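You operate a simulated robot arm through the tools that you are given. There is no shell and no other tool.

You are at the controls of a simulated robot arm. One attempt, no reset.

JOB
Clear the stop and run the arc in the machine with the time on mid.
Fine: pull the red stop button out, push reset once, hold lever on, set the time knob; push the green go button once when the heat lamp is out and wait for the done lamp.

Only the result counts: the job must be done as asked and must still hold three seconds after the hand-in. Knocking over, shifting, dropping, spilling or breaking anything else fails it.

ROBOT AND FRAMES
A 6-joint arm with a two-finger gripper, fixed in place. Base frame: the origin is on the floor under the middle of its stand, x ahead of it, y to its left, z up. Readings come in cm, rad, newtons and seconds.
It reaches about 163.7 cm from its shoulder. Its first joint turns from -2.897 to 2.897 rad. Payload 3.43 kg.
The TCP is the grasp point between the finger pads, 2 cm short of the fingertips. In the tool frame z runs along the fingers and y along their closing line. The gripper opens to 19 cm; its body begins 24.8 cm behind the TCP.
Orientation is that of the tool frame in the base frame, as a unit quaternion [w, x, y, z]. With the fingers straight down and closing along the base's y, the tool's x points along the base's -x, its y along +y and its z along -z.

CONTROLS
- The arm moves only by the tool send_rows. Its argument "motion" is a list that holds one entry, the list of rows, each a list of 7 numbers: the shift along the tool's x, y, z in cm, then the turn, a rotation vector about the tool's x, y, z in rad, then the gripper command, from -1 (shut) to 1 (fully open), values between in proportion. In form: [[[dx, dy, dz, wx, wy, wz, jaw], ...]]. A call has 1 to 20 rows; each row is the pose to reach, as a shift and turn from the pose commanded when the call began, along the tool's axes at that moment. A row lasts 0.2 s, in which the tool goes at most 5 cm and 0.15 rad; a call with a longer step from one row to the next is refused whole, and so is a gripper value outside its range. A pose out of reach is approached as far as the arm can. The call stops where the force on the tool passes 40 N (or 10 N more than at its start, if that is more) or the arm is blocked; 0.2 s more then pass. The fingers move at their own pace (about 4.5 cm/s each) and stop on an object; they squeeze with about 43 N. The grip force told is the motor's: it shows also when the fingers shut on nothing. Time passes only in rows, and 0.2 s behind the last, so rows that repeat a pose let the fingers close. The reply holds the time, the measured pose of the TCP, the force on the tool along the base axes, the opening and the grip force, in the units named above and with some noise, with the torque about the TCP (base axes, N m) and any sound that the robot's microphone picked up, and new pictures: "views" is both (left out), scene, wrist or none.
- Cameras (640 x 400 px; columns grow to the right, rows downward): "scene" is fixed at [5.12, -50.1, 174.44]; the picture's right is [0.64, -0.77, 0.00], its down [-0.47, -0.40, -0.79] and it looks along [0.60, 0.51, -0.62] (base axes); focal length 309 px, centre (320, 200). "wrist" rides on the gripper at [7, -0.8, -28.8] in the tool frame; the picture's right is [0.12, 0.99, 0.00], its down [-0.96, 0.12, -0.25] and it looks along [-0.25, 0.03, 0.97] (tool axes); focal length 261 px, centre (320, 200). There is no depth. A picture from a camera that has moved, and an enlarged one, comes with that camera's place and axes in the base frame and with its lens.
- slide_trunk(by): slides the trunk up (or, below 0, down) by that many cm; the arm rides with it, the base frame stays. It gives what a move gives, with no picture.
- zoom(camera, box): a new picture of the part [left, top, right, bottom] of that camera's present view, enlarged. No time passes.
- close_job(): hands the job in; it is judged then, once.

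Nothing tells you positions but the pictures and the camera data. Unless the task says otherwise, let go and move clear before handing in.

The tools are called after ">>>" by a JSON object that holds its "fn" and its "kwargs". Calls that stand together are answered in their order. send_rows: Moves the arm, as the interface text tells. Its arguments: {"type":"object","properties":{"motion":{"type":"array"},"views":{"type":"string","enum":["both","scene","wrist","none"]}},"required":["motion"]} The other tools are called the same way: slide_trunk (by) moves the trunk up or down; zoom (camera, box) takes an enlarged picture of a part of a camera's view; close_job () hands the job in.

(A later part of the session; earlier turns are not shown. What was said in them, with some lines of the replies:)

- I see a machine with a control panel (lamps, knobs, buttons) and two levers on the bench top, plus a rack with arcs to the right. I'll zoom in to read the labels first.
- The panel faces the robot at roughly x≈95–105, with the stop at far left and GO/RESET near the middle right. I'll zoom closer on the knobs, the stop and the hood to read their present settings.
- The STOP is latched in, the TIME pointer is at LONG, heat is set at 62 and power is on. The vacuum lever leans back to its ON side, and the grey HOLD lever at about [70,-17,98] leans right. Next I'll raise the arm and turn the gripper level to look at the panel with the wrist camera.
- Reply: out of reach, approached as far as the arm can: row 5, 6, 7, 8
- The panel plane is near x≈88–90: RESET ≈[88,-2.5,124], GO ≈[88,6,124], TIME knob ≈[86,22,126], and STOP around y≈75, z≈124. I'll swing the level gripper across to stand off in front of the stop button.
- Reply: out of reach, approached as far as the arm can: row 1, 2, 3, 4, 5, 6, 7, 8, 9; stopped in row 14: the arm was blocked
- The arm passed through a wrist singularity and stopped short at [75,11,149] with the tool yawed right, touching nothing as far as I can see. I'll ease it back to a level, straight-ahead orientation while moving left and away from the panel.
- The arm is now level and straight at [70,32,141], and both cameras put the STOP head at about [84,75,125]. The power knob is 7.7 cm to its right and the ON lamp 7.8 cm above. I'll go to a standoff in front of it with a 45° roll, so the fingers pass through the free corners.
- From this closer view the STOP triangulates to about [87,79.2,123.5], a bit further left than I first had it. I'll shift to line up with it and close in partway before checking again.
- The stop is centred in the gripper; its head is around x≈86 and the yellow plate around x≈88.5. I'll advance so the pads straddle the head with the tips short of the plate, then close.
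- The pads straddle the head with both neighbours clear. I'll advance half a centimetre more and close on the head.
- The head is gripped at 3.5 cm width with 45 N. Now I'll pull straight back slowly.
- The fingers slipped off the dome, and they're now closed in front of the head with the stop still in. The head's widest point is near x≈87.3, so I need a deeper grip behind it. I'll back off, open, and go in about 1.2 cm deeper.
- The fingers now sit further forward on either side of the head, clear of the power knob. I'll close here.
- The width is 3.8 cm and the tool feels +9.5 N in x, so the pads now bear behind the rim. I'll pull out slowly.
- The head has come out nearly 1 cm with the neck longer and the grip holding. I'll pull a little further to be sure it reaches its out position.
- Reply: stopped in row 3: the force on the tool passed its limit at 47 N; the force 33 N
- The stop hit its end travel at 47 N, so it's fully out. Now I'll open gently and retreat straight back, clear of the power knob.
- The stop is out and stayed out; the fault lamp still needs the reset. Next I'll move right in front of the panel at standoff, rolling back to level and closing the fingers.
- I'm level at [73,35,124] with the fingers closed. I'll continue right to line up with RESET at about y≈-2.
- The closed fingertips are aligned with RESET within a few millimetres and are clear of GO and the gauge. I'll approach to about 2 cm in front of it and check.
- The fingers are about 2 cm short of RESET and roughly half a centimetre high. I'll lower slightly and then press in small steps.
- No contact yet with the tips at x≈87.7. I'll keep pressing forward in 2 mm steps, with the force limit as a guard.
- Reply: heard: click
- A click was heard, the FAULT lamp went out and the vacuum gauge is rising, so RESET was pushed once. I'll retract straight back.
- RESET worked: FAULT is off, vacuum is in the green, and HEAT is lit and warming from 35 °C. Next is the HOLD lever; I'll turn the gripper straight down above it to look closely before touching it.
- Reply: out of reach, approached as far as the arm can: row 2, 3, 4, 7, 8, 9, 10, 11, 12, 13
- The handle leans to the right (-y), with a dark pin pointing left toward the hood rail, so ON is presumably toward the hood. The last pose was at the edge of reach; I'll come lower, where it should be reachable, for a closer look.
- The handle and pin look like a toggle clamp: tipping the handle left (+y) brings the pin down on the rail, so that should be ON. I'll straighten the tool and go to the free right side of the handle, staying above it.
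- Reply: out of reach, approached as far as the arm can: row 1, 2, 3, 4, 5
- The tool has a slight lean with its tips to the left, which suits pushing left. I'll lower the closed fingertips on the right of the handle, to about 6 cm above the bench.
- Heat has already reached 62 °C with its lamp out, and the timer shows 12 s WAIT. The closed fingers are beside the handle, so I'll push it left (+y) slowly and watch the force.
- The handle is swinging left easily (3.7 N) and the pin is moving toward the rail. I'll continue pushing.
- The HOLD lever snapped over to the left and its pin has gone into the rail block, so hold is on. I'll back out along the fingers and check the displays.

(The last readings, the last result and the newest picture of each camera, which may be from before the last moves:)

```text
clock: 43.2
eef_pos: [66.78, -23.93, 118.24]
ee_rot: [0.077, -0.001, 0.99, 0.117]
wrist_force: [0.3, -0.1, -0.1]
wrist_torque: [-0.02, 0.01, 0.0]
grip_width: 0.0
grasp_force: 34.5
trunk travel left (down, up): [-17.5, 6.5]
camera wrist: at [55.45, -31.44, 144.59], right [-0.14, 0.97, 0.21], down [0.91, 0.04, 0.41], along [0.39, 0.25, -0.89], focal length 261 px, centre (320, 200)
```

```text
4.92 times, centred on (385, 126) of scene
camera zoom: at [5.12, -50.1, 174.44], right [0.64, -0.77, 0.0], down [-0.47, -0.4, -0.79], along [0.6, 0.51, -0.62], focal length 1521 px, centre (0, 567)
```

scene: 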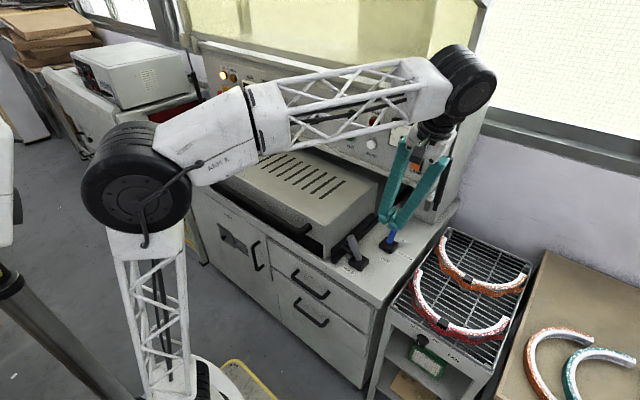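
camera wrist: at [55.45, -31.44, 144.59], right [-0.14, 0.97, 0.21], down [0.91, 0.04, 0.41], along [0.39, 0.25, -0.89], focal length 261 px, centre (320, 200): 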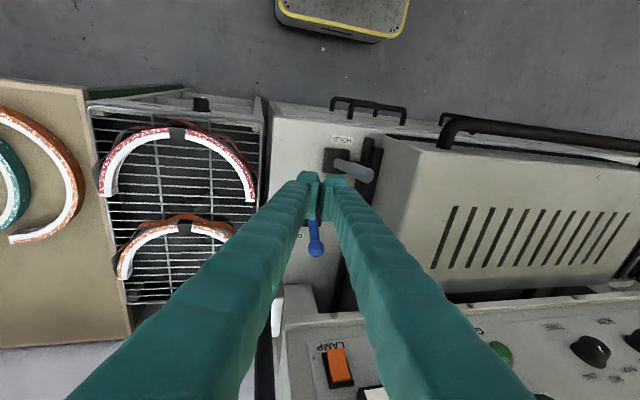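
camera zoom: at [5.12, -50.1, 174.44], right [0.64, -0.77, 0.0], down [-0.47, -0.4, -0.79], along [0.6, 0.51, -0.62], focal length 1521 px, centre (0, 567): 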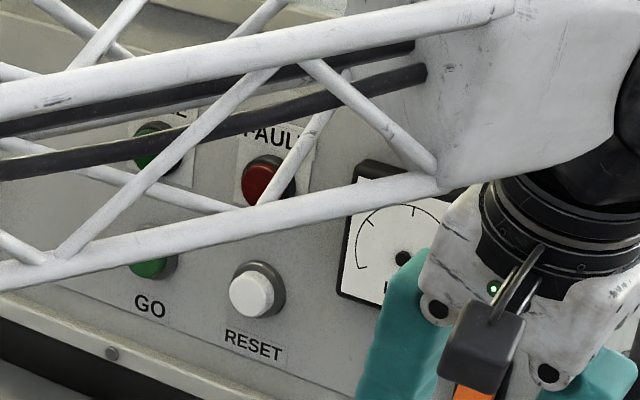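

The lever stays over to the left with its pin in. Next I'll bring the gripper back to level in front of the panel for the TIME knob.

>>> {"fn": "send_rows", "kwargs": {"motion": [[[-0.53, 1.62, 0.02, 0.0126, -0.1004, -0.0126, -1], [-1.06, 3.24, 0.04, 0.0251, -0.2009, -0.0251, -1], [-1.59, 4.86, 0.06, 0.0377, -0.3013, -0.0377, -1], [-2.12, 6.47, 0.08, 0.0503, -0.4017, -0.0503, -1], [-2.65, 8.09, 0.1, 0.0629, -0.5021, -0.0629, -1], [-3.18, 9.71, 0.12, 0.0754, -0.6026, -0.0754, -1], [-3.71, 11.33, 0.14, 0.088, -0.703, -0.088, -1], [-4.24, 12.95, 0.16, 0.1006, -0.8034, -0.1006, -1], [-4.77, 14.57, 0.18, 0.1131, -0.9039, -0.1131, -1], [-5.3, 16.19, 0.2, 0.1257, -1.0043, -0.1257, -1], [-5.83, 17.8, 0.22, 0.1383, -1.1047, -0.1383, -1], [-6.36, 19.42, 0.24, 0.1509, -1.2051, -0.1509, -1], [-6.89, 21.04, 0.26, 0.1634, -1.3056, -0.1634, -1], [-7.42, 22.66, 0.28, 0.176, -1.406, -0.176, -1], [-7.42, 22.66, 0.28, 0.176, -1.406, -0.176, -1]]], "views": "both"}}

```text
clock: 46.4
eef_pos: [73.67, -1.98, 124.22]
ee_rot: [0.706, -0.002, 0.708, 0.0]
wrist_force: [-0.9, -1.5, -0.5]
wrist_torque: [0.02, 0.02, 0.11]
grip_width: 0.0
grasp_force: 34.2
trunk travel left (down, up): [-17.5, 6.5]
camera wrist: at [44.87, -2.96, 117.28], right [0.0, 0.99, -0.12], down [-0.25, 0.12, 0.96], along [0.97, 0.03, 0.24], focal length 261 px, centre (320, 200)
```

scene: 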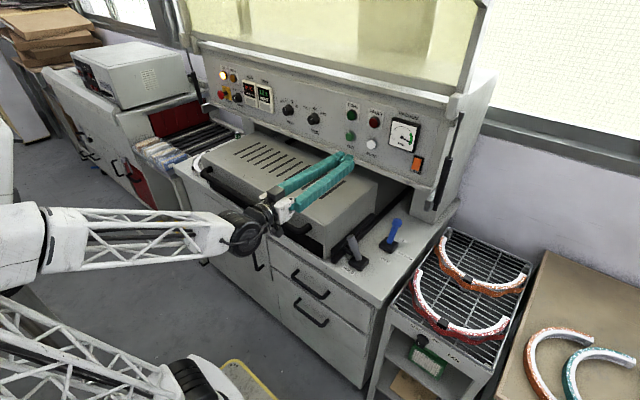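
wrist: 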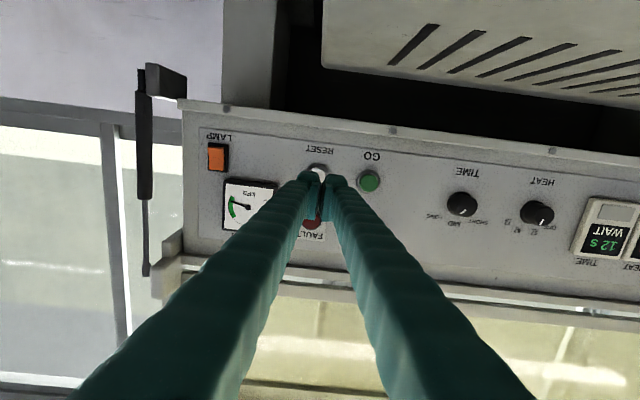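

I'm back level at [74,-2,124]. I'll zoom to check the displays and the area under the hood's front edge, where I had seen a blue box before.

>>> {"fn": "zoom", "kwargs": {"camera": "scene", "box": [250, 190, 410, 290]}}

>>> {"fn": "zoom", "kwargs": {"camera": "scene", "box": [210, 60, 290, 110]}}

>>> {"fn": "zoom", "kwargs": {"camera": "wrist", "box": [400, 150, 560, 250]}}

```text
4.00 times, centred on (330, 240) of scene
camera zoom: at [5.12, -50.1, 174.44], right [0.64, -0.77, 0.0], down [-0.47, -0.4, -0.79], along [0.6, 0.51, -0.62], focal length 1236 px, centre (280, 40)
```

zoom: 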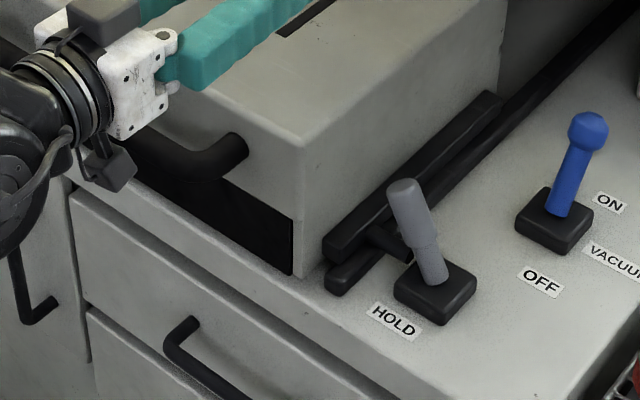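

```text
8.00 times, centred on (250, 85) of scene
camera zoom: at [5.12, -50.1, 174.44], right [0.64, -0.77, 0.0], down [-0.47, -0.4, -0.79], along [0.6, 0.51, -0.62], focal length 2472 px, centre (880, 1120)
```

zoom: 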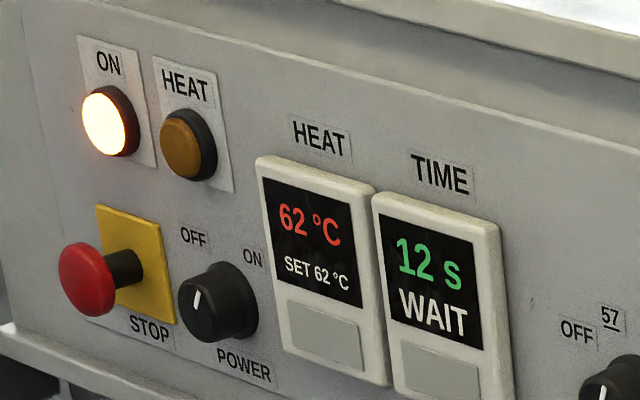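

```text
4.00 times, centred on (480, 200) of wrist
camera zoom: at [44.87, -2.96, 117.28], right [0.0, 0.99, -0.12], down [-0.25, 0.12, 0.96], along [0.97, 0.03, 0.24], focal length 1043 px, centre (-320, 200)
```

zoom: 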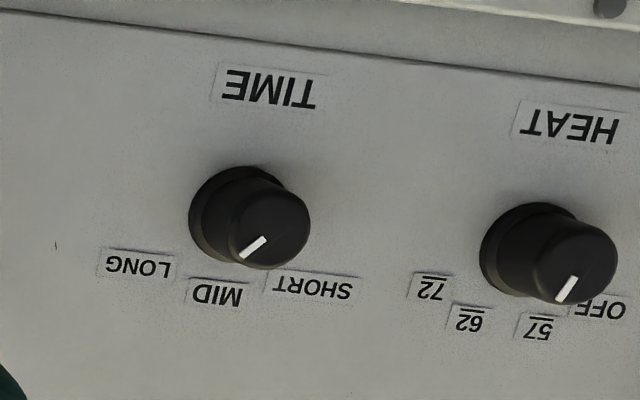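

Heat is holding at 62 °C, the HOLD lever is over, and the TIME pointer is still at LONG. The TIME knob is near [87,22.8,126], so I'll move in front of it with the fingers partly open and a small pre-roll for turning it counter-clockwise.

>>> {"fn": "send_rows", "kwargs": {"motion": [[[-0.2, 3.1, 0, 0, 0, 0.05, -0.3], [-0.4, 6.2, 0, 0, 0, 0.1, -0.3], [-0.6, 9.3, 0, 0, 0, 0.15, -0.3], [-0.8, 12.4, 0, 0, 0, 0.2, -0.3], [-1.0, 15.5, 0, 0, 0, 0.25, -0.3], [-1.2, 18.6, 0, 0, 0, 0.3, -0.3], [-1.3, 21.7, 0, 0, 0, 0.35, -0.3], [-1.3, 24.8, 0, 0, 0, 0.4, -0.3], [-1.3, 24.8, 0, 0, 0, 0.4, -0.3]]], "views": "both"}}

>>> {"fn": "zoom", "kwargs": {"camera": "wrist", "box": [240, 120, 400, 220]}}

```text
clock: 48.4
eef_pos: [73.52, 22.73, 125.61]
ee_rot: [0.692, 0.141, 0.694, 0.141]
wrist_force: [-0.7, 0.0, -0.4]
wrist_torque: [0.01, -0.03, 0.03]
grip_width: 6.64
grasp_force: 0.0
trunk travel left (down, up): [-17.5, 6.5]
camera wrist: at [44.9, 24.6, 118.85], right [0.0, 0.96, 0.28], down [-0.24, -0.27, 0.93], along [0.97, -0.07, 0.23], focal length 261 px, centre (320, 200)
```

scene: 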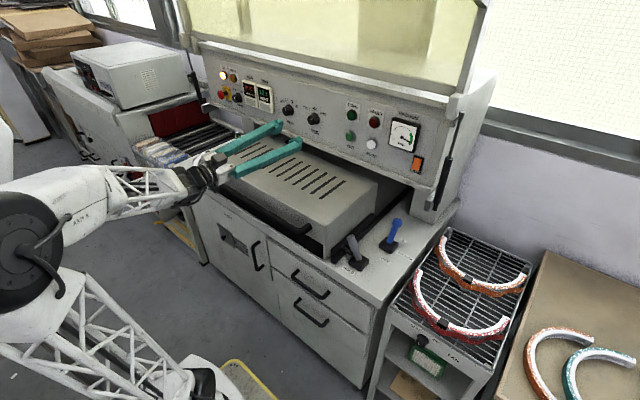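
wrist: 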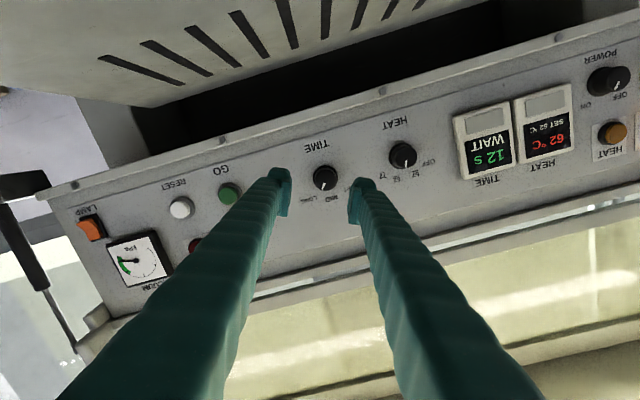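

```text
4.00 times, centred on (320, 170) of wrist
camera zoom: at [44.9, 24.6, 118.85], right [0.0, 0.96, 0.28], down [-0.24, -0.27, 0.93], along [0.97, -0.07, 0.23], focal length 1043 px, centre (320, 320)
```

zoom: 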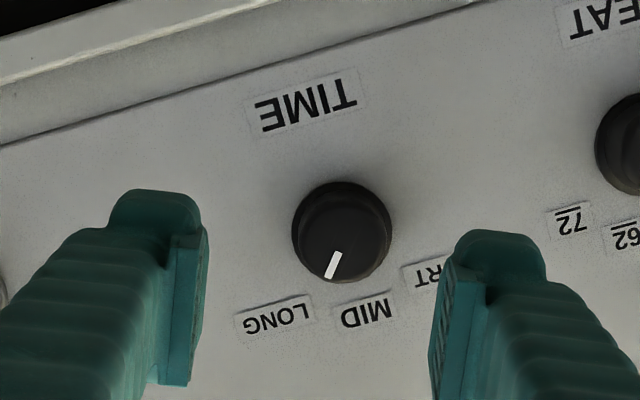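

The knob centre is about 1 cm to the left and slightly up of my axis, and the pointer reads about 38° clockwise from straight up, with MID straight up. I'll correct and advance partway with the fingers straddling it.

>>> {"fn": "send_rows", "kwargs": {"motion": [[[0, 1.06, 3, 0, 0, 0, -0.25], [0, 1.06, 6, 0, 0, 0, -0.25], [0, 1.06, 9, 0, 0, 0, -0.25], [0, 1.06, 9, 0, 0, 0, -0.25]]], "views": "wrist"}}

>>> {"fn": "zoom", "kwargs": {"camera": "wrist", "box": [240, 130, 400, 230]}}

>>> {"fn": "zoom", "kwargs": {"camera": "scene", "box": [276, 95, 356, 145]}}

```text
clock: 49.4
eef_pos: [82.61, 23.63, 126.12]
ee_rot: [0.692, 0.142, 0.694, 0.141]
wrist_force: [0.0, -0.8, 0.3]
wrist_torque: [0.01, 0.0, 0.0]
grip_width: 7.13
grasp_force: 0.0
trunk travel left (down, up): [-17.5, 6.5]
camera wrist: at [53.91, 25.55, 119.36], right [0.0, 0.96, 0.28], down [-0.24, -0.27, 0.93], along [0.97, -0.07, 0.24], focal length 261 px, centre (320, 200)
```

wrist: 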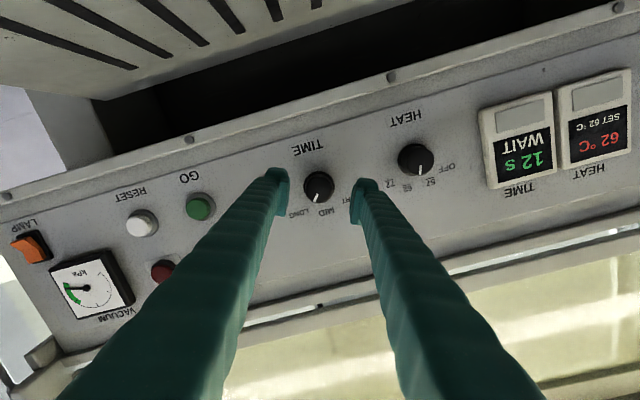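

```text
4.00 times, centred on (320, 180) of wrist
camera zoom: at [53.91, 25.55, 119.36], right [0.0, 0.96, 0.28], down [-0.24, -0.27, 0.93], along [0.97, -0.07, 0.24], focal length 1043 px, centre (320, 280)
```

zoom: 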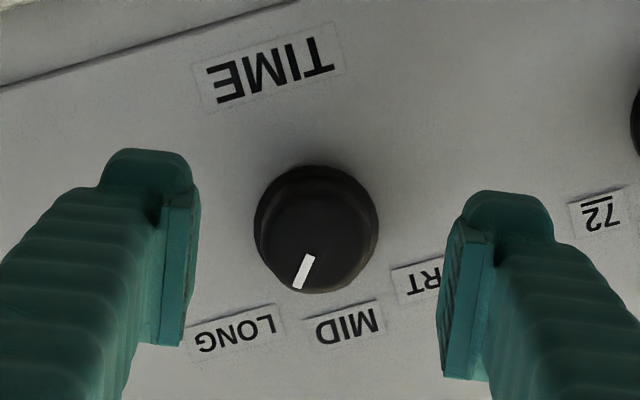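

```text
8.00 times, centred on (316, 120) of scene
camera zoom: at [5.12, -50.1, 174.44], right [0.64, -0.77, 0.0], down [-0.47, -0.4, -0.79], along [0.6, 0.51, -0.62], focal length 2472 px, centre (352, 840)
```

zoom: 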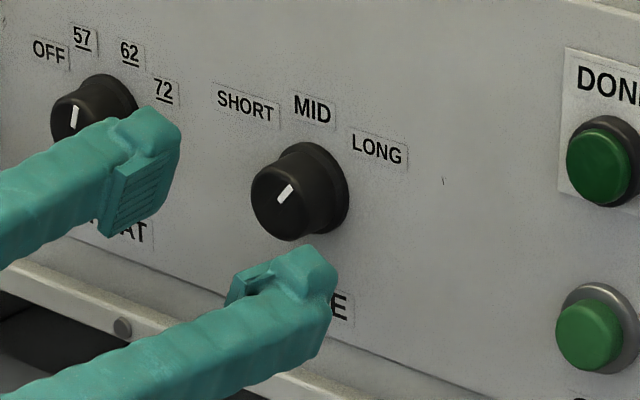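

It's aligned within 2 mm. I'll advance so the pads surround the knob and close on it.

>>> {"fn": "send_rows", "kwargs": {"motion": [[[0, -0.1, 1.5, 0, 0, 0, -0.25], [0, -0.1, 3, 0, 0, 0, -0.25], [0, -0.1, 3.7, 0, 0, 0, -0.25], [0, -0.1, 3.7, 0, 0, 0, -0.5], [0, -0.1, 3.7, 0, 0, 0, -0.7], [0, -0.1, 3.7, 0, 0, 0, -0.9], [0, -0.1, 3.7, 0, 0, 0, -1], [0, -0.1, 3.7, 0, 0, 0, -1]]], "views": "wrist"}}

>>> {"fn": "zoom", "kwargs": {"camera": "wrist", "box": [240, 130, 400, 230]}}

>>> {"fn": "zoom", "kwargs": {"camera": "scene", "box": [276, 95, 356, 145]}}

```text
clock: 51.2
eef_pos: [86.23, 23.58, 125.98]
ee_rot: [0.692, 0.141, 0.694, 0.141]
wrist_force: [2.0, 0.7, 0.5]
wrist_torque: [0.0, 0.01, -0.02]
grip_width: 3.32
grasp_force: 45.3
trunk travel left (down, up): [-17.5, 6.5]
camera wrist: at [57.57, 25.48, 119.27], right [0.0, 0.96, 0.28], down [-0.24, -0.27, 0.93], along [0.97, -0.07, 0.23], focal length 261 px, centre (320, 200)
```

wrist: 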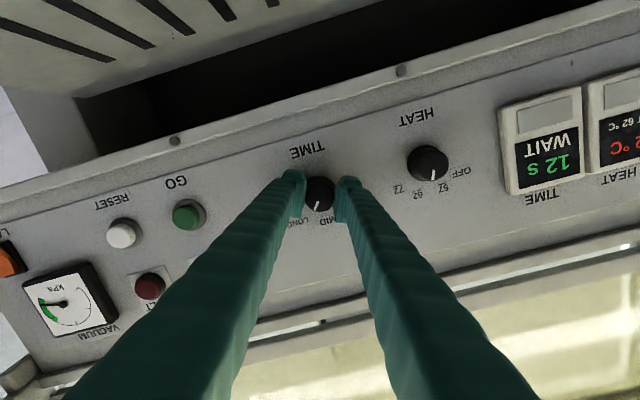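

```text
4.00 times, centred on (320, 180) of wrist
camera zoom: at [57.57, 25.48, 119.27], right [0.0, 0.96, 0.28], down [-0.24, -0.27, 0.93], along [0.97, -0.07, 0.23], focal length 1043 px, centre (320, 280)
```

zoom: 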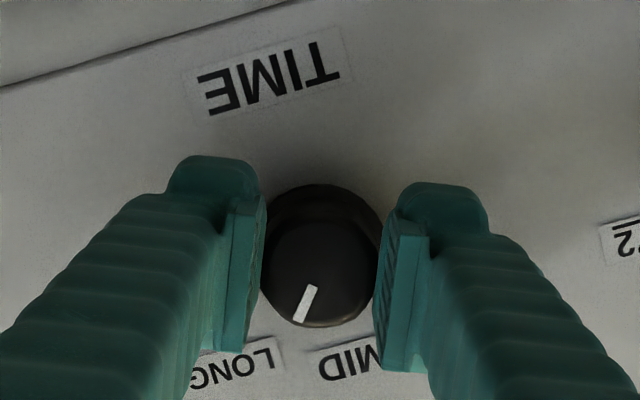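

```text
8.00 times, centred on (316, 120) of scene
camera zoom: at [5.12, -50.1, 174.44], right [0.64, -0.77, 0.0], down [-0.47, -0.4, -0.79], along [0.6, 0.51, -0.62], focal length 2472 px, centre (352, 840)
```

zoom: 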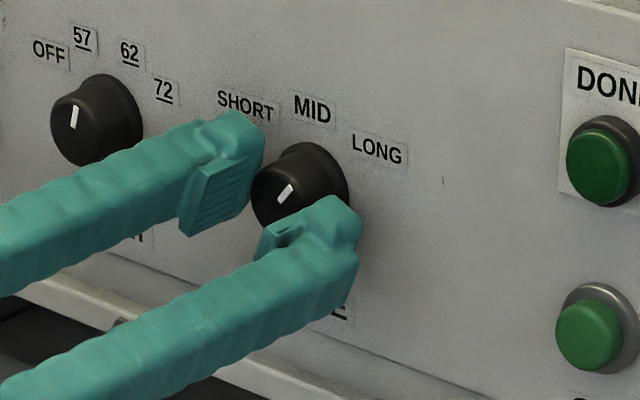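

The knob is gripped at 3.3 cm and well centred. I'll rotate counter-clockwise about 0.65 rad in small steps.

>>> {"fn": "send_rows", "kwargs": {"motion": [[[0, 0, 0, 0, 0, -0.1, -1], [0, 0, 0, 0, 0, -0.2, -1], [0, 0, 0, 0, 0, -0.3, -1], [0, 0, 0, 0, 0, -0.4, -1], [0, 0, 0, 0, 0, -0.5, -1], [0, 0, 0, 0, 0, -0.6, -1], [0, 0, 0, 0, 0, -0.66, -1]]], "views": "wrist"}}

>>> {"fn": "zoom", "kwargs": {"camera": "wrist", "box": [240, 130, 400, 230]}}

>>> {"fn": "zoom", "kwargs": {"camera": "scene", "box": [276, 95, 356, 145]}}

>>> {"fn": "zoom", "kwargs": {"camera": "scene", "box": [210, 60, 290, 110]}}

```text
clock: 52.8
eef_pos: [86.13, 23.32, 125.99]
ee_rot: [0.7, -0.091, 0.702, -0.091]
wrist_force: [-5.2, -11.9, -1.6]
wrist_torque: [-0.05, -0.04, -0.11]
grip_width: 3.34
grasp_force: 45.3
trunk travel left (down, up): [-17.5, 6.5]
camera wrist: at [57.56, 20.77, 119.47], right [0.0, 0.93, -0.37], down [-0.24, 0.36, 0.9], along [0.97, 0.09, 0.23], focal length 261 px, centre (320, 200)
```

wrist: 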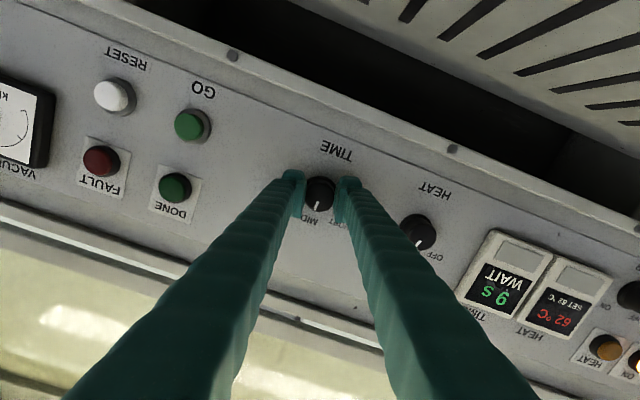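

```text
4.00 times, centred on (320, 180) of wrist
camera zoom: at [57.56, 20.77, 119.47], right [0.0, 0.93, -0.37], down [-0.24, 0.36, 0.9], along [0.97, 0.09, 0.23], focal length 1043 px, centre (320, 280)
```

zoom: 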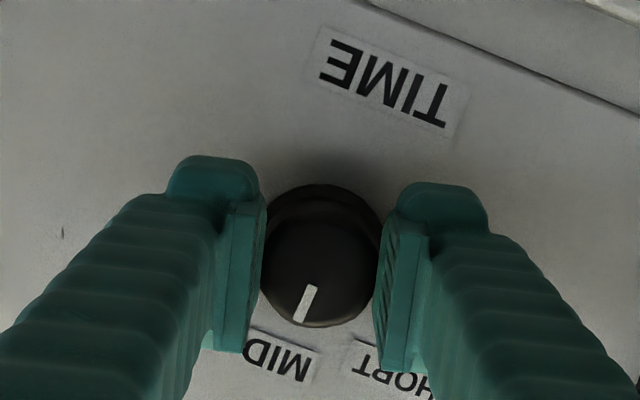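

```text
8.00 times, centred on (316, 120) of scene
camera zoom: at [5.12, -50.1, 174.44], right [0.64, -0.77, 0.0], down [-0.47, -0.4, -0.79], along [0.6, 0.51, -0.62], focal length 2472 px, centre (352, 840)
```

zoom: 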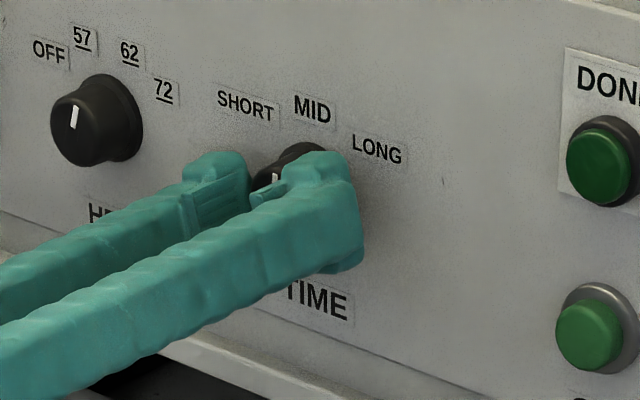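

```text
8.00 times, centred on (250, 85) of scene
camera zoom: at [5.12, -50.1, 174.44], right [0.64, -0.77, 0.0], down [-0.47, -0.4, -0.79], along [0.6, 0.51, -0.62], focal length 2472 px, centre (880, 1120)
```

zoom: 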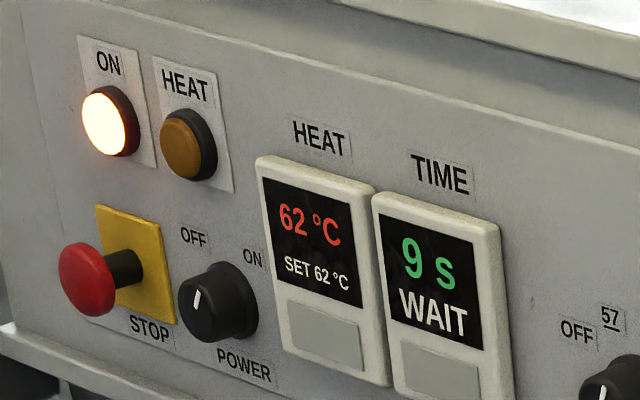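

The timer now reads 9 s and the pointer stands straight up at MID. I'll open the fingers and back straight off without disturbing the knob.

>>> {"fn": "send_rows", "kwargs": {"motion": [[[0, 0, 0, 0, 0, 0, -0.5], [0, 0, 0, 0, 0, 0, -0.3], [0, 0, 0, 0, 0, 0, -0.3], [0, 0, 0, 0, 0, 0, -0.3], [0, 0, -2, 0, 0, 0, -0.3], [0, 0, -5, 0, 0, 0, -0.3], [0, 0, -9, 0, 0, 0, -0.3], [0, 0, -12.5, 0, 0, 0, -0.3]]], "views": "both"}}

>>> {"fn": "zoom", "kwargs": {"camera": "scene", "box": [276, 95, 356, 145]}}

>>> {"fn": "zoom", "kwargs": {"camera": "scene", "box": [210, 60, 290, 110]}}

```text
clock: 54.6
eef_pos: [73.74, 23.68, 125.93]
ee_rot: [0.7, -0.092, 0.702, -0.092]
wrist_force: [0.7, 0.8, -0.3]
wrist_torque: [0.03, -0.1, -0.09]
grip_width: 6.65
grasp_force: 0.1
trunk travel left (down, up): [-17.5, 6.5]
camera wrist: at [45.11, 20.99, 119.47], right [0.0, 0.93, -0.37], down [-0.24, 0.36, 0.9], along [0.97, 0.09, 0.23], focal length 261 px, centre (320, 200)
```

scene: 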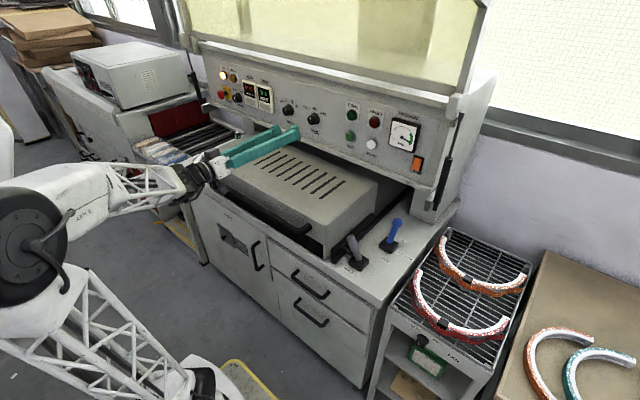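
wrist: 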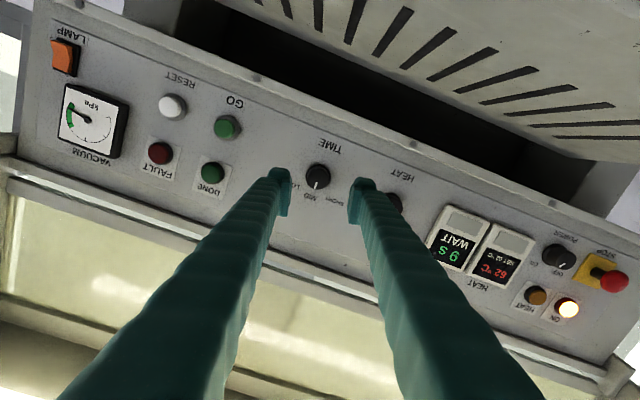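

```text
8.00 times, centred on (316, 120) of scene
camera zoom: at [5.12, -50.1, 174.44], right [0.64, -0.77, 0.0], down [-0.47, -0.4, -0.79], along [0.6, 0.51, -0.62], focal length 2472 px, centre (352, 840)
```

zoom: 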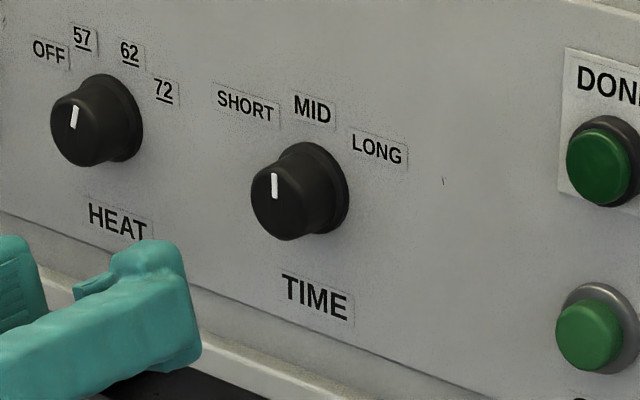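

```text
8.00 times, centred on (250, 85) of scene
camera zoom: at [5.12, -50.1, 174.44], right [0.64, -0.77, 0.0], down [-0.47, -0.4, -0.79], along [0.6, 0.51, -0.62], focal length 2472 px, centre (880, 1120)
```

zoom: 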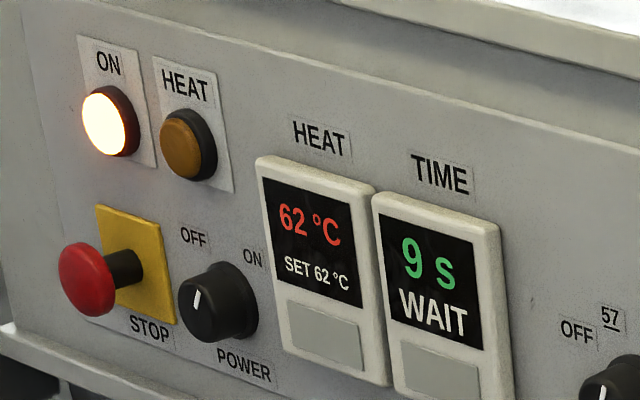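

TIME stays at MID (9 s), heat is at 62 °C and the HEAT lamp is out. GO is near y≈6.6, z≈123.7, so I'll close the fingers, level out and move in front of it.

>>> {"fn": "send_rows", "kwargs": {"motion": [[[1.07, -2.66, -0.1, 0, 0, 0.043, -1], [2.14, -5.33, -0.2, 0, 0, 0.087, -1], [3.21, -7.99, -0.3, 0, 0, 0.13, -1], [4.28, -10.65, -0.4, 0, 0, 0.173, -1], [5.35, -13.32, -0.5, 0, 0, 0.217, -1], [6.42, -15.98, -0.7, 0, 0, 0.26, -1], [6.42, -15.98, -0.7, 0, 0, 0.26, -1]]], "views": "wrist"}}

>>> {"fn": "zoom", "kwargs": {"camera": "wrist", "box": [240, 120, 400, 220]}}

```text
clock: 56.2
eef_pos: [73.06, 6.5, 123.9]
ee_rot: [0.706, 0.0, 0.708, 0.002]
wrist_force: [-0.6, 1.1, -0.4]
wrist_torque: [0.04, 0.05, 0.02]
grip_width: 0.0
grasp_force: 34.4
trunk travel left (down, up): [-17.5, 6.5]
camera wrist: at [44.41, 5.6, 116.93], right [0.0, 0.99, -0.12], down [-0.24, 0.11, 0.96], along [0.97, 0.03, 0.24], focal length 261 px, centre (320, 200)
```

wrist: 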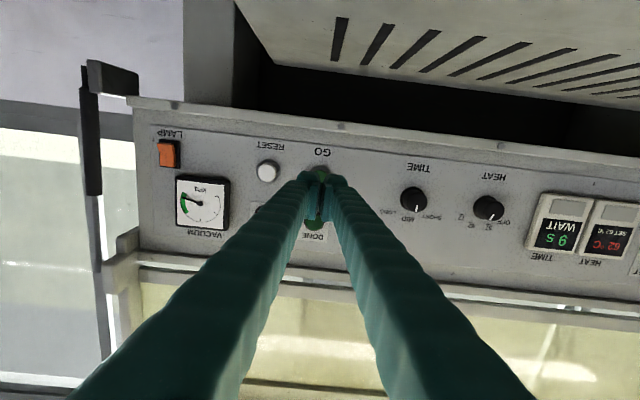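

```text
4.00 times, centred on (320, 170) of wrist
camera zoom: at [44.41, 5.6, 116.93], right [0.0, 0.99, -0.12], down [-0.24, 0.11, 0.96], along [0.97, 0.03, 0.24], focal length 1043 px, centre (320, 320)
```

zoom: 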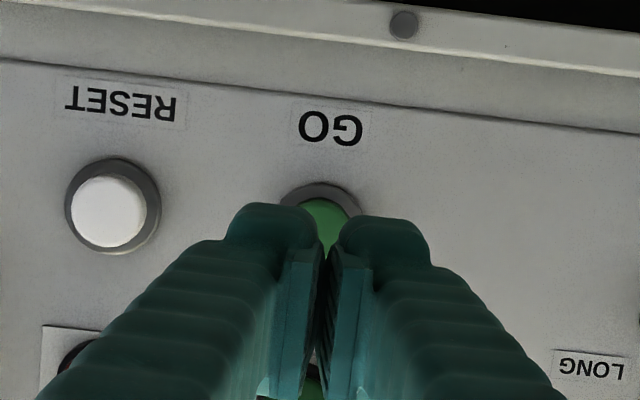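

GO is centred in front of the closed fingers. I'll advance to just short of contact and re-check the HEAT lamp before pushing.

>>> {"fn": "send_rows", "kwargs": {"motion": [[[0, 0.1, 4, 0, 0, 0, -1], [0.05, 0.1, 8, 0, 0, 0, -1], [0.1, 0.1, 11, 0, 0, 0, -1], [0.1, 0.1, 12.3, 0, 0, 0, -1], [0.1, 0.1, 12.3, 0, 0, 0, -1]]], "views": "wrist"}}

>>> {"fn": "zoom", "kwargs": {"camera": "wrist", "box": [240, 120, 400, 220]}}

>>> {"fn": "zoom", "kwargs": {"camera": "scene", "box": [320, 95, 400, 145]}}

>>> {"fn": "zoom", "kwargs": {"camera": "scene", "box": [210, 60, 290, 110]}}

```text
clock: 57.4
eef_pos: [85.37, 6.61, 123.73]
ee_rot: [0.706, 0.001, 0.708, 0.0]
wrist_force: [0.4, 0.4, 0.5]
wrist_torque: [0.0, 0.02, 0.0]
grip_width: 0.02
grasp_force: 33.8
trunk travel left (down, up): [-17.5, 6.5]
camera wrist: at [56.72, 5.7, 116.83], right [0.0, 0.99, -0.12], down [-0.25, 0.11, 0.96], along [0.97, 0.03, 0.24], focal length 261 px, centre (320, 200)
```

wrist: 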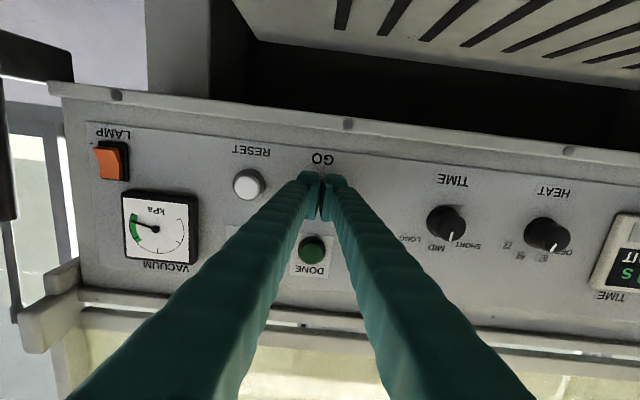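

```text
4.00 times, centred on (320, 170) of wrist
camera zoom: at [56.72, 5.7, 116.83], right [0.0, 0.99, -0.12], down [-0.25, 0.11, 0.96], along [0.97, 0.03, 0.24], focal length 1043 px, centre (320, 320)
```

zoom: 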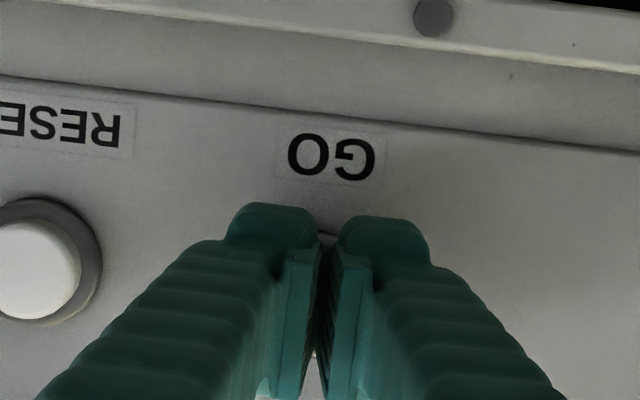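

```text
8.00 times, centred on (360, 120) of scene
camera zoom: at [5.12, -50.1, 174.44], right [0.64, -0.77, 0.0], down [-0.47, -0.4, -0.79], along [0.6, 0.51, -0.62], focal length 2472 px, centre (0, 840)
```

zoom: 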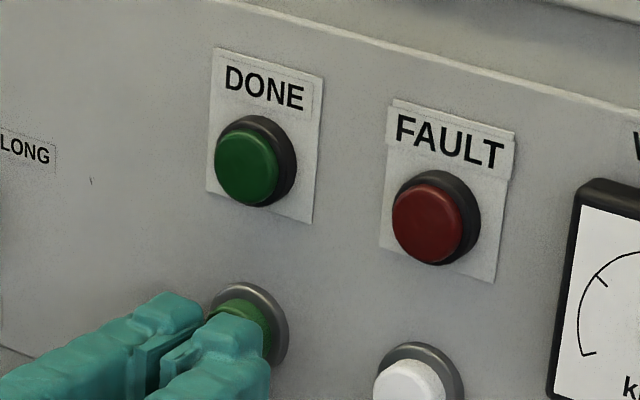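

```text
8.00 times, centred on (250, 85) of scene
camera zoom: at [5.12, -50.1, 174.44], right [0.64, -0.77, 0.0], down [-0.47, -0.4, -0.79], along [0.6, 0.51, -0.62], focal length 2472 px, centre (880, 1120)
```

zoom: 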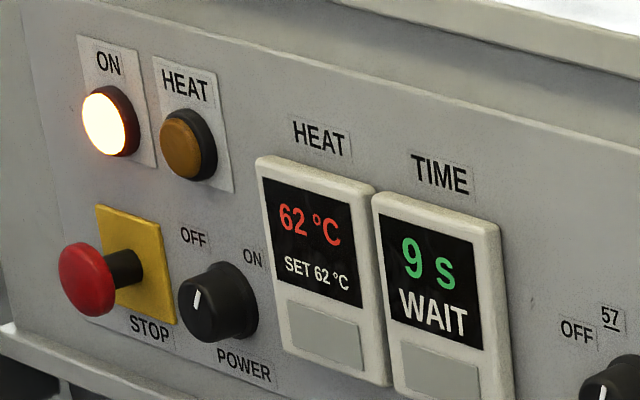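

The HEAT lamp is out at 62 °C, so now I'll push GO.

>>> {"fn": "send_rows", "kwargs": {"motion": [[[0, 0, 0.4, 0, 0, 0, -1], [0, 0, 0.7, 0, 0, 0, -1], [0, 0, 0.9, 0, 0, 0, -1], [0, 0, 1.1, 0, 0, 0, -1], [0, 0, 1.3, 0, 0, 0, -1], [0, 0, 1.45, 0, 0, 0, -1]]], "views": "wrist"}}

>>> {"fn": "zoom", "kwargs": {"camera": "scene", "box": [210, 60, 290, 110]}}

>>> {"fn": "zoom", "kwargs": {"camera": "scene", "box": [320, 95, 400, 145]}}

```text
clock: 58.8
eef_pos: [86.86, 6.72, 123.7]
ee_rot: [0.706, 0.0, 0.708, 0.001]
wrist_force: [-7.3, 0.4, -2.9]
wrist_torque: [0.03, -0.03, -0.05]
grip_width: 0.58
grasp_force: 33.9
trunk travel left (down, up): [-17.5, 6.5]
heard: click
camera wrist: at [58.11, 5.72, 116.78], right [0.0, 0.99, -0.12], down [-0.24, 0.11, 0.96], along [0.97, 0.03, 0.24], focal length 261 px, centre (320, 200)
```

wrist: 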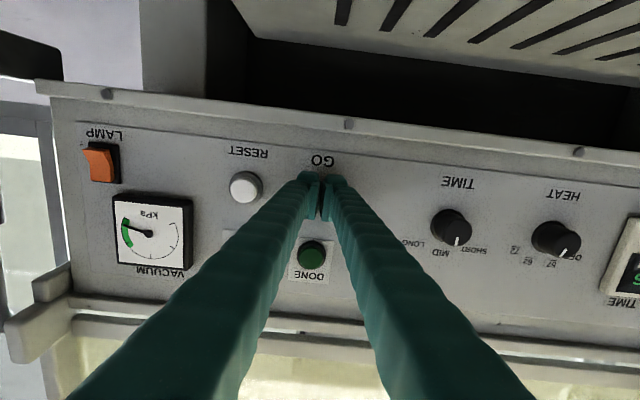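

```text
8.00 times, centred on (250, 85) of scene
camera zoom: at [5.12, -50.1, 174.44], right [0.64, -0.77, 0.0], down [-0.47, -0.4, -0.79], along [0.6, 0.51, -0.62], focal length 2472 px, centre (880, 1120)
```

zoom: 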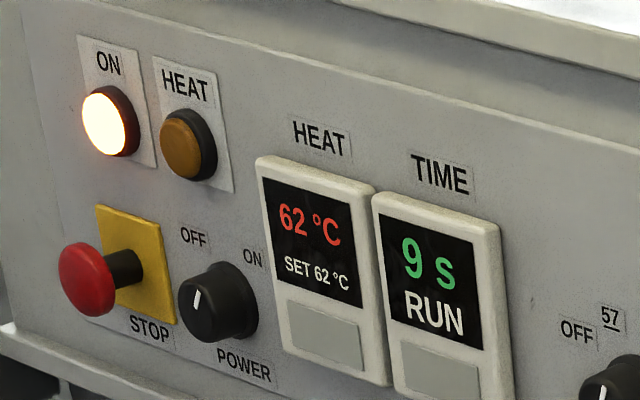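

```text
8.00 times, centred on (360, 120) of scene
camera zoom: at [5.12, -50.1, 174.44], right [0.64, -0.77, 0.0], down [-0.47, -0.4, -0.79], along [0.6, 0.51, -0.62], focal length 2472 px, centre (0, 840)
```

zoom: 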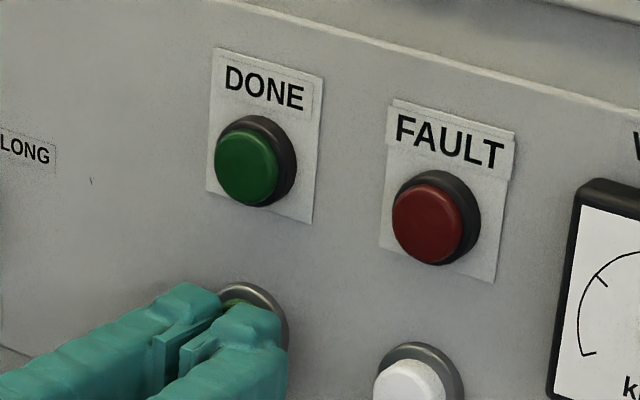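

A click was heard and the timer now shows RUN. I'll back straight off GO and wait clear of the panel.

>>> {"fn": "send_rows", "kwargs": {"motion": [[[0, 0, -1.5, 0, 0, 0, -1], [0, 0, -5, 0, 0, 0, -1], [0, 0, -9, 0, 0, 0, -1], [0, 0, -13, 0, 0, 0, -1], [0, 0, -14, 0, 0, 0, -1], [0, 0, -14, 0, 0, 0, -1], [0, 0, -14, 0, 0, 0, -1], [0, 0, -14, 0, 0, 0, -1], [0, 0, -14, 0, 0, 0, -1], [0, 0, -14, 0, 0, 0, -1], [0, 0, -14, 0, 0, 0, -1], [0, 0, -14, 0, 0, 0, -1]]], "views": "both"}}

>>> {"fn": "zoom", "kwargs": {"camera": "scene", "box": [210, 60, 290, 110]}}

>>> {"fn": "zoom", "kwargs": {"camera": "scene", "box": [320, 85, 450, 166]}}

```text
clock: 61.4
eef_pos: [72.77, 6.54, 123.66]
ee_rot: [0.706, 0.001, 0.708, 0.0]
wrist_force: [0.0, -0.8, -0.2]
wrist_torque: [0.01, -0.01, 0.01]
grip_width: 0.01
grasp_force: 34.7
trunk travel left (down, up): [-17.5, 6.5]
camera wrist: at [44.15, 5.72, 116.82], right [0.0, 0.99, -0.12], down [-0.25, 0.11, 0.96], along [0.97, 0.03, 0.24], focal length 261 px, centre (320, 200)
```

scene: 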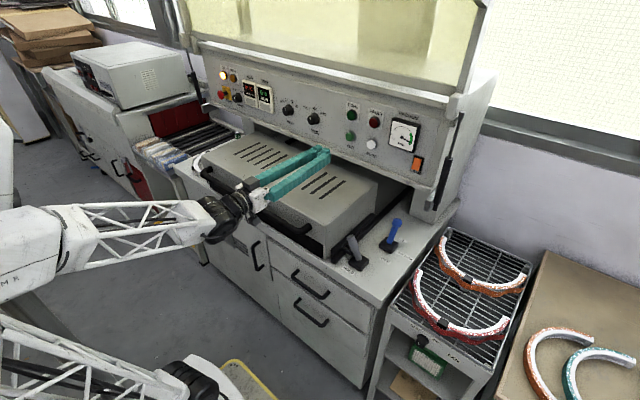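
wrist: 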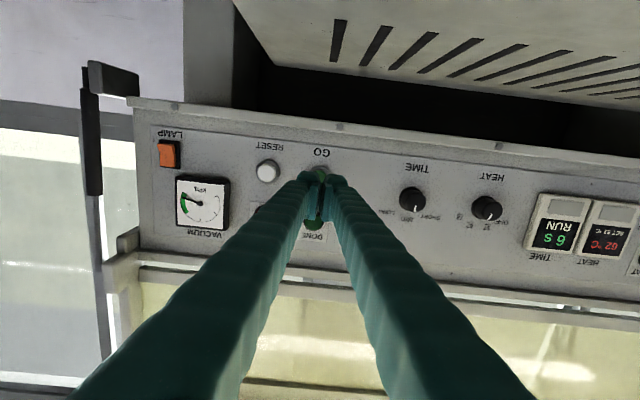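

```text
8.00 times, centred on (250, 85) of scene
camera zoom: at [5.12, -50.1, 174.44], right [0.64, -0.77, 0.0], down [-0.47, -0.4, -0.79], along [0.6, 0.51, -0.62], focal length 2472 px, centre (880, 1120)
```

zoom: 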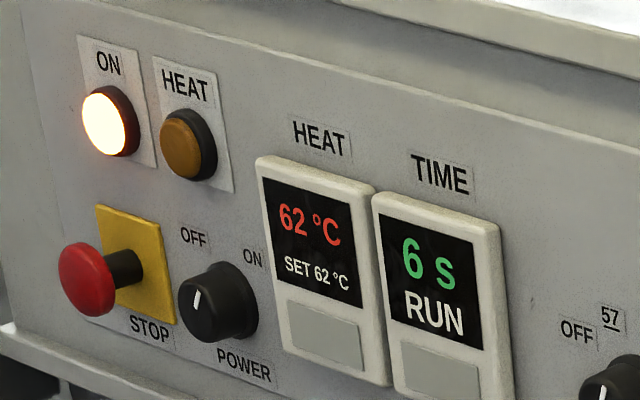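

```text
4.92 times, centred on (385, 126) of scene
camera zoom: at [5.12, -50.1, 174.44], right [0.64, -0.77, 0.0], down [-0.47, -0.4, -0.79], along [0.6, 0.51, -0.62], focal length 1521 px, centre (0, 567)
```

zoom: 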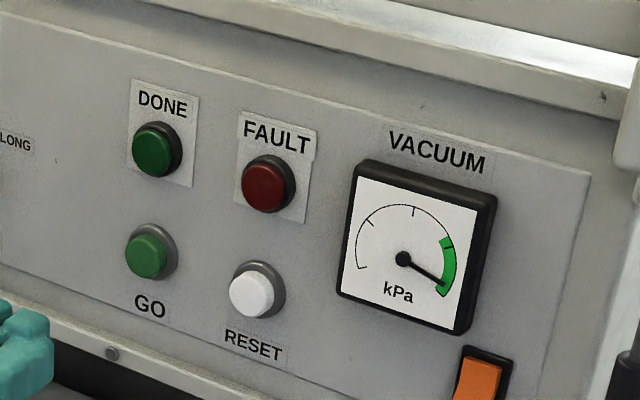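

The cycle is running with 6 s left, vacuum in the green, and no fault. I'll hold still until it counts down.

>>> {"fn": "send_rows", "kwargs": {"motion": [[[0, 0, 0, 0, 0, 0, -1], [0, 0, 0, 0, 0, 0, -1], [0, 0, 0, 0, 0, 0, -1], [0, 0, 0, 0, 0, 0, -1], [0, 0, 0, 0, 0, 0, -1], [0, 0, 0, 0, 0, 0, -1], [0, 0, 0, 0, 0, 0, -1], [0, 0, 0, 0, 0, 0, -1], [0, 0, 0, 0, 0, 0, -1], [0, 0, 0, 0, 0, 0, -1], [0, 0, 0, 0, 0, 0, -1], [0, 0, 0, 0, 0, 0, -1], [0, 0, 0, 0, 0, 0, -1], [0, 0, 0, 0, 0, 0, -1], [0, 0, 0, 0, 0, 0, -1], [0, 0, 0, 0, 0, 0, -1], [0, 0, 0, 0, 0, 0, -1], [0, 0, 0, 0, 0, 0, -1], [0, 0, 0, 0, 0, 0, -1], [0, 0, 0, 0, 0, 0, -1]]], "views": "none"}}

>>> {"fn": "send_rows", "kwargs": {"motion": [[[0, 0, 0, 0, 0, 0, -1], [0, 0, 0, 0, 0, 0, -1], [0, 0, 0, 0, 0, 0, -1], [0, 0, 0, 0, 0, 0, -1], [0, 0, 0, 0, 0, 0, -1], [0, 0, 0, 0, 0, 0, -1], [0, 0, 0, 0, 0, 0, -1], [0, 0, 0, 0, 0, 0, -1], [0, 0, 0, 0, 0, 0, -1], [0, 0, 0, 0, 0, 0, -1], [0, 0, 0, 0, 0, 0, -1], [0, 0, 0, 0, 0, 0, -1], [0, 0, 0, 0, 0, 0, -1], [0, 0, 0, 0, 0, 0, -1], [0, 0, 0, 0, 0, 0, -1]]], "views": "both"}}

>>> {"fn": "zoom", "kwargs": {"camera": "scene", "box": [210, 60, 290, 110]}}

>>> {"fn": "zoom", "kwargs": {"camera": "scene", "box": [320, 85, 450, 166]}}

```text
clock: 65.6
eef_pos: [72.78, 6.63, 123.83]
ee_rot: [0.706, -0.001, 0.708, 0.002]
wrist_force: [0.2, -0.2, -0.3]
wrist_torque: [0.0, -0.02, 0.0]
grip_width: 0.0
grasp_force: 34.3
trunk travel left (down, up): [-17.5, 6.5]
```

```text
clock: 68.8
eef_pos: [72.74, 6.73, 123.76]
ee_rot: [0.706, 0.0, 0.708, 0.001]
wrist_force: [-0.7, -0.1, -0.8]
wrist_torque: [-0.01, 0.0, -0.04]
grip_width: 0.0
grasp_force: 34.2
trunk travel left (down, up): [-17.5, 6.5]
camera wrist: at [44.15, 5.72, 116.82], right [0.0, 0.99, -0.12], down [-0.25, 0.11, 0.96], along [0.97, 0.03, 0.24], focal length 261 px, centre (320, 200)
```

scene: 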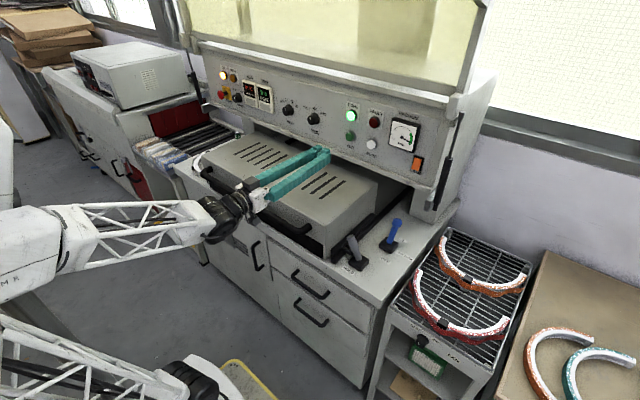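
wrist: 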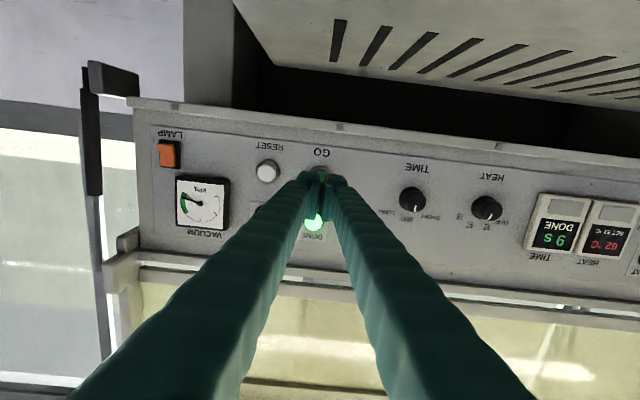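

```text
8.00 times, centred on (250, 85) of scene
camera zoom: at [5.12, -50.1, 174.44], right [0.64, -0.77, 0.0], down [-0.47, -0.4, -0.79], along [0.6, 0.51, -0.62], focal length 2472 px, centre (880, 1120)
```

zoom: 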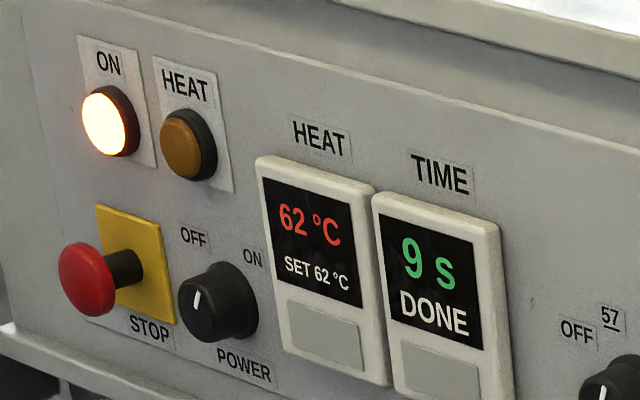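

```text
4.92 times, centred on (385, 126) of scene
camera zoom: at [5.12, -50.1, 174.44], right [0.64, -0.77, 0.0], down [-0.47, -0.4, -0.79], along [0.6, 0.51, -0.62], focal length 1521 px, centre (0, 567)
```

zoom: 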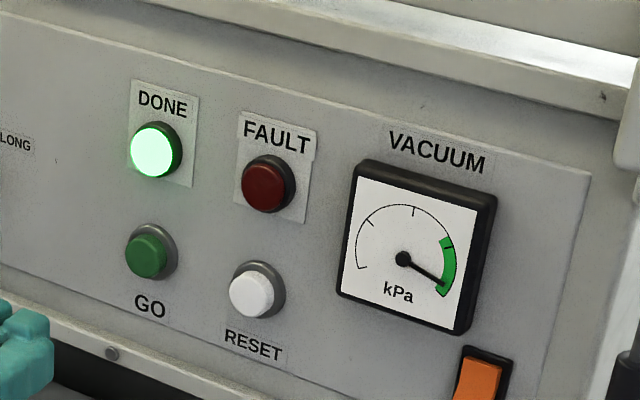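

The DONE lamp is lit, the timer shows DONE at the MID time of 9 s, FAULT is off, and the stop is out with HOLD still on. The gripper is empty and clear of the panel, so I'll hand in.

>>> {"fn": "close_job", "kwargs": {}}

```text
The job is handed in.
```

The job is done and handed in: the arc ran its full cycle with the time on MID (9 s), and the green DONE lamp is lit.

- **Stop:** I pulled the red button fully out. The first grip slipped off the head, and the second held.
- **Reset:** I pushed it once and heard a click. The fault lamp went out and stayed out.
- **Hold lever:** I pushed it left, toward the hood, and its pin went into the rail. It has no ON mark, so I judged the direction by the pin.
- **Time knob:** I turned it from LONG to MID.
- **Go:** I pushed it once with the heat lamp out at 62 °C, then waited through the run to DONE.

After the hold lever moved, I could no longer see the blue box under the hood's front edge, only black there. I took that as the hold closing; I saw no sign of contact there.

Early on, the arm stopped short once while swinging across and the controller reported it blocked. I saw no contact and nothing was moved. The arm now rests empty and clear of the panel.
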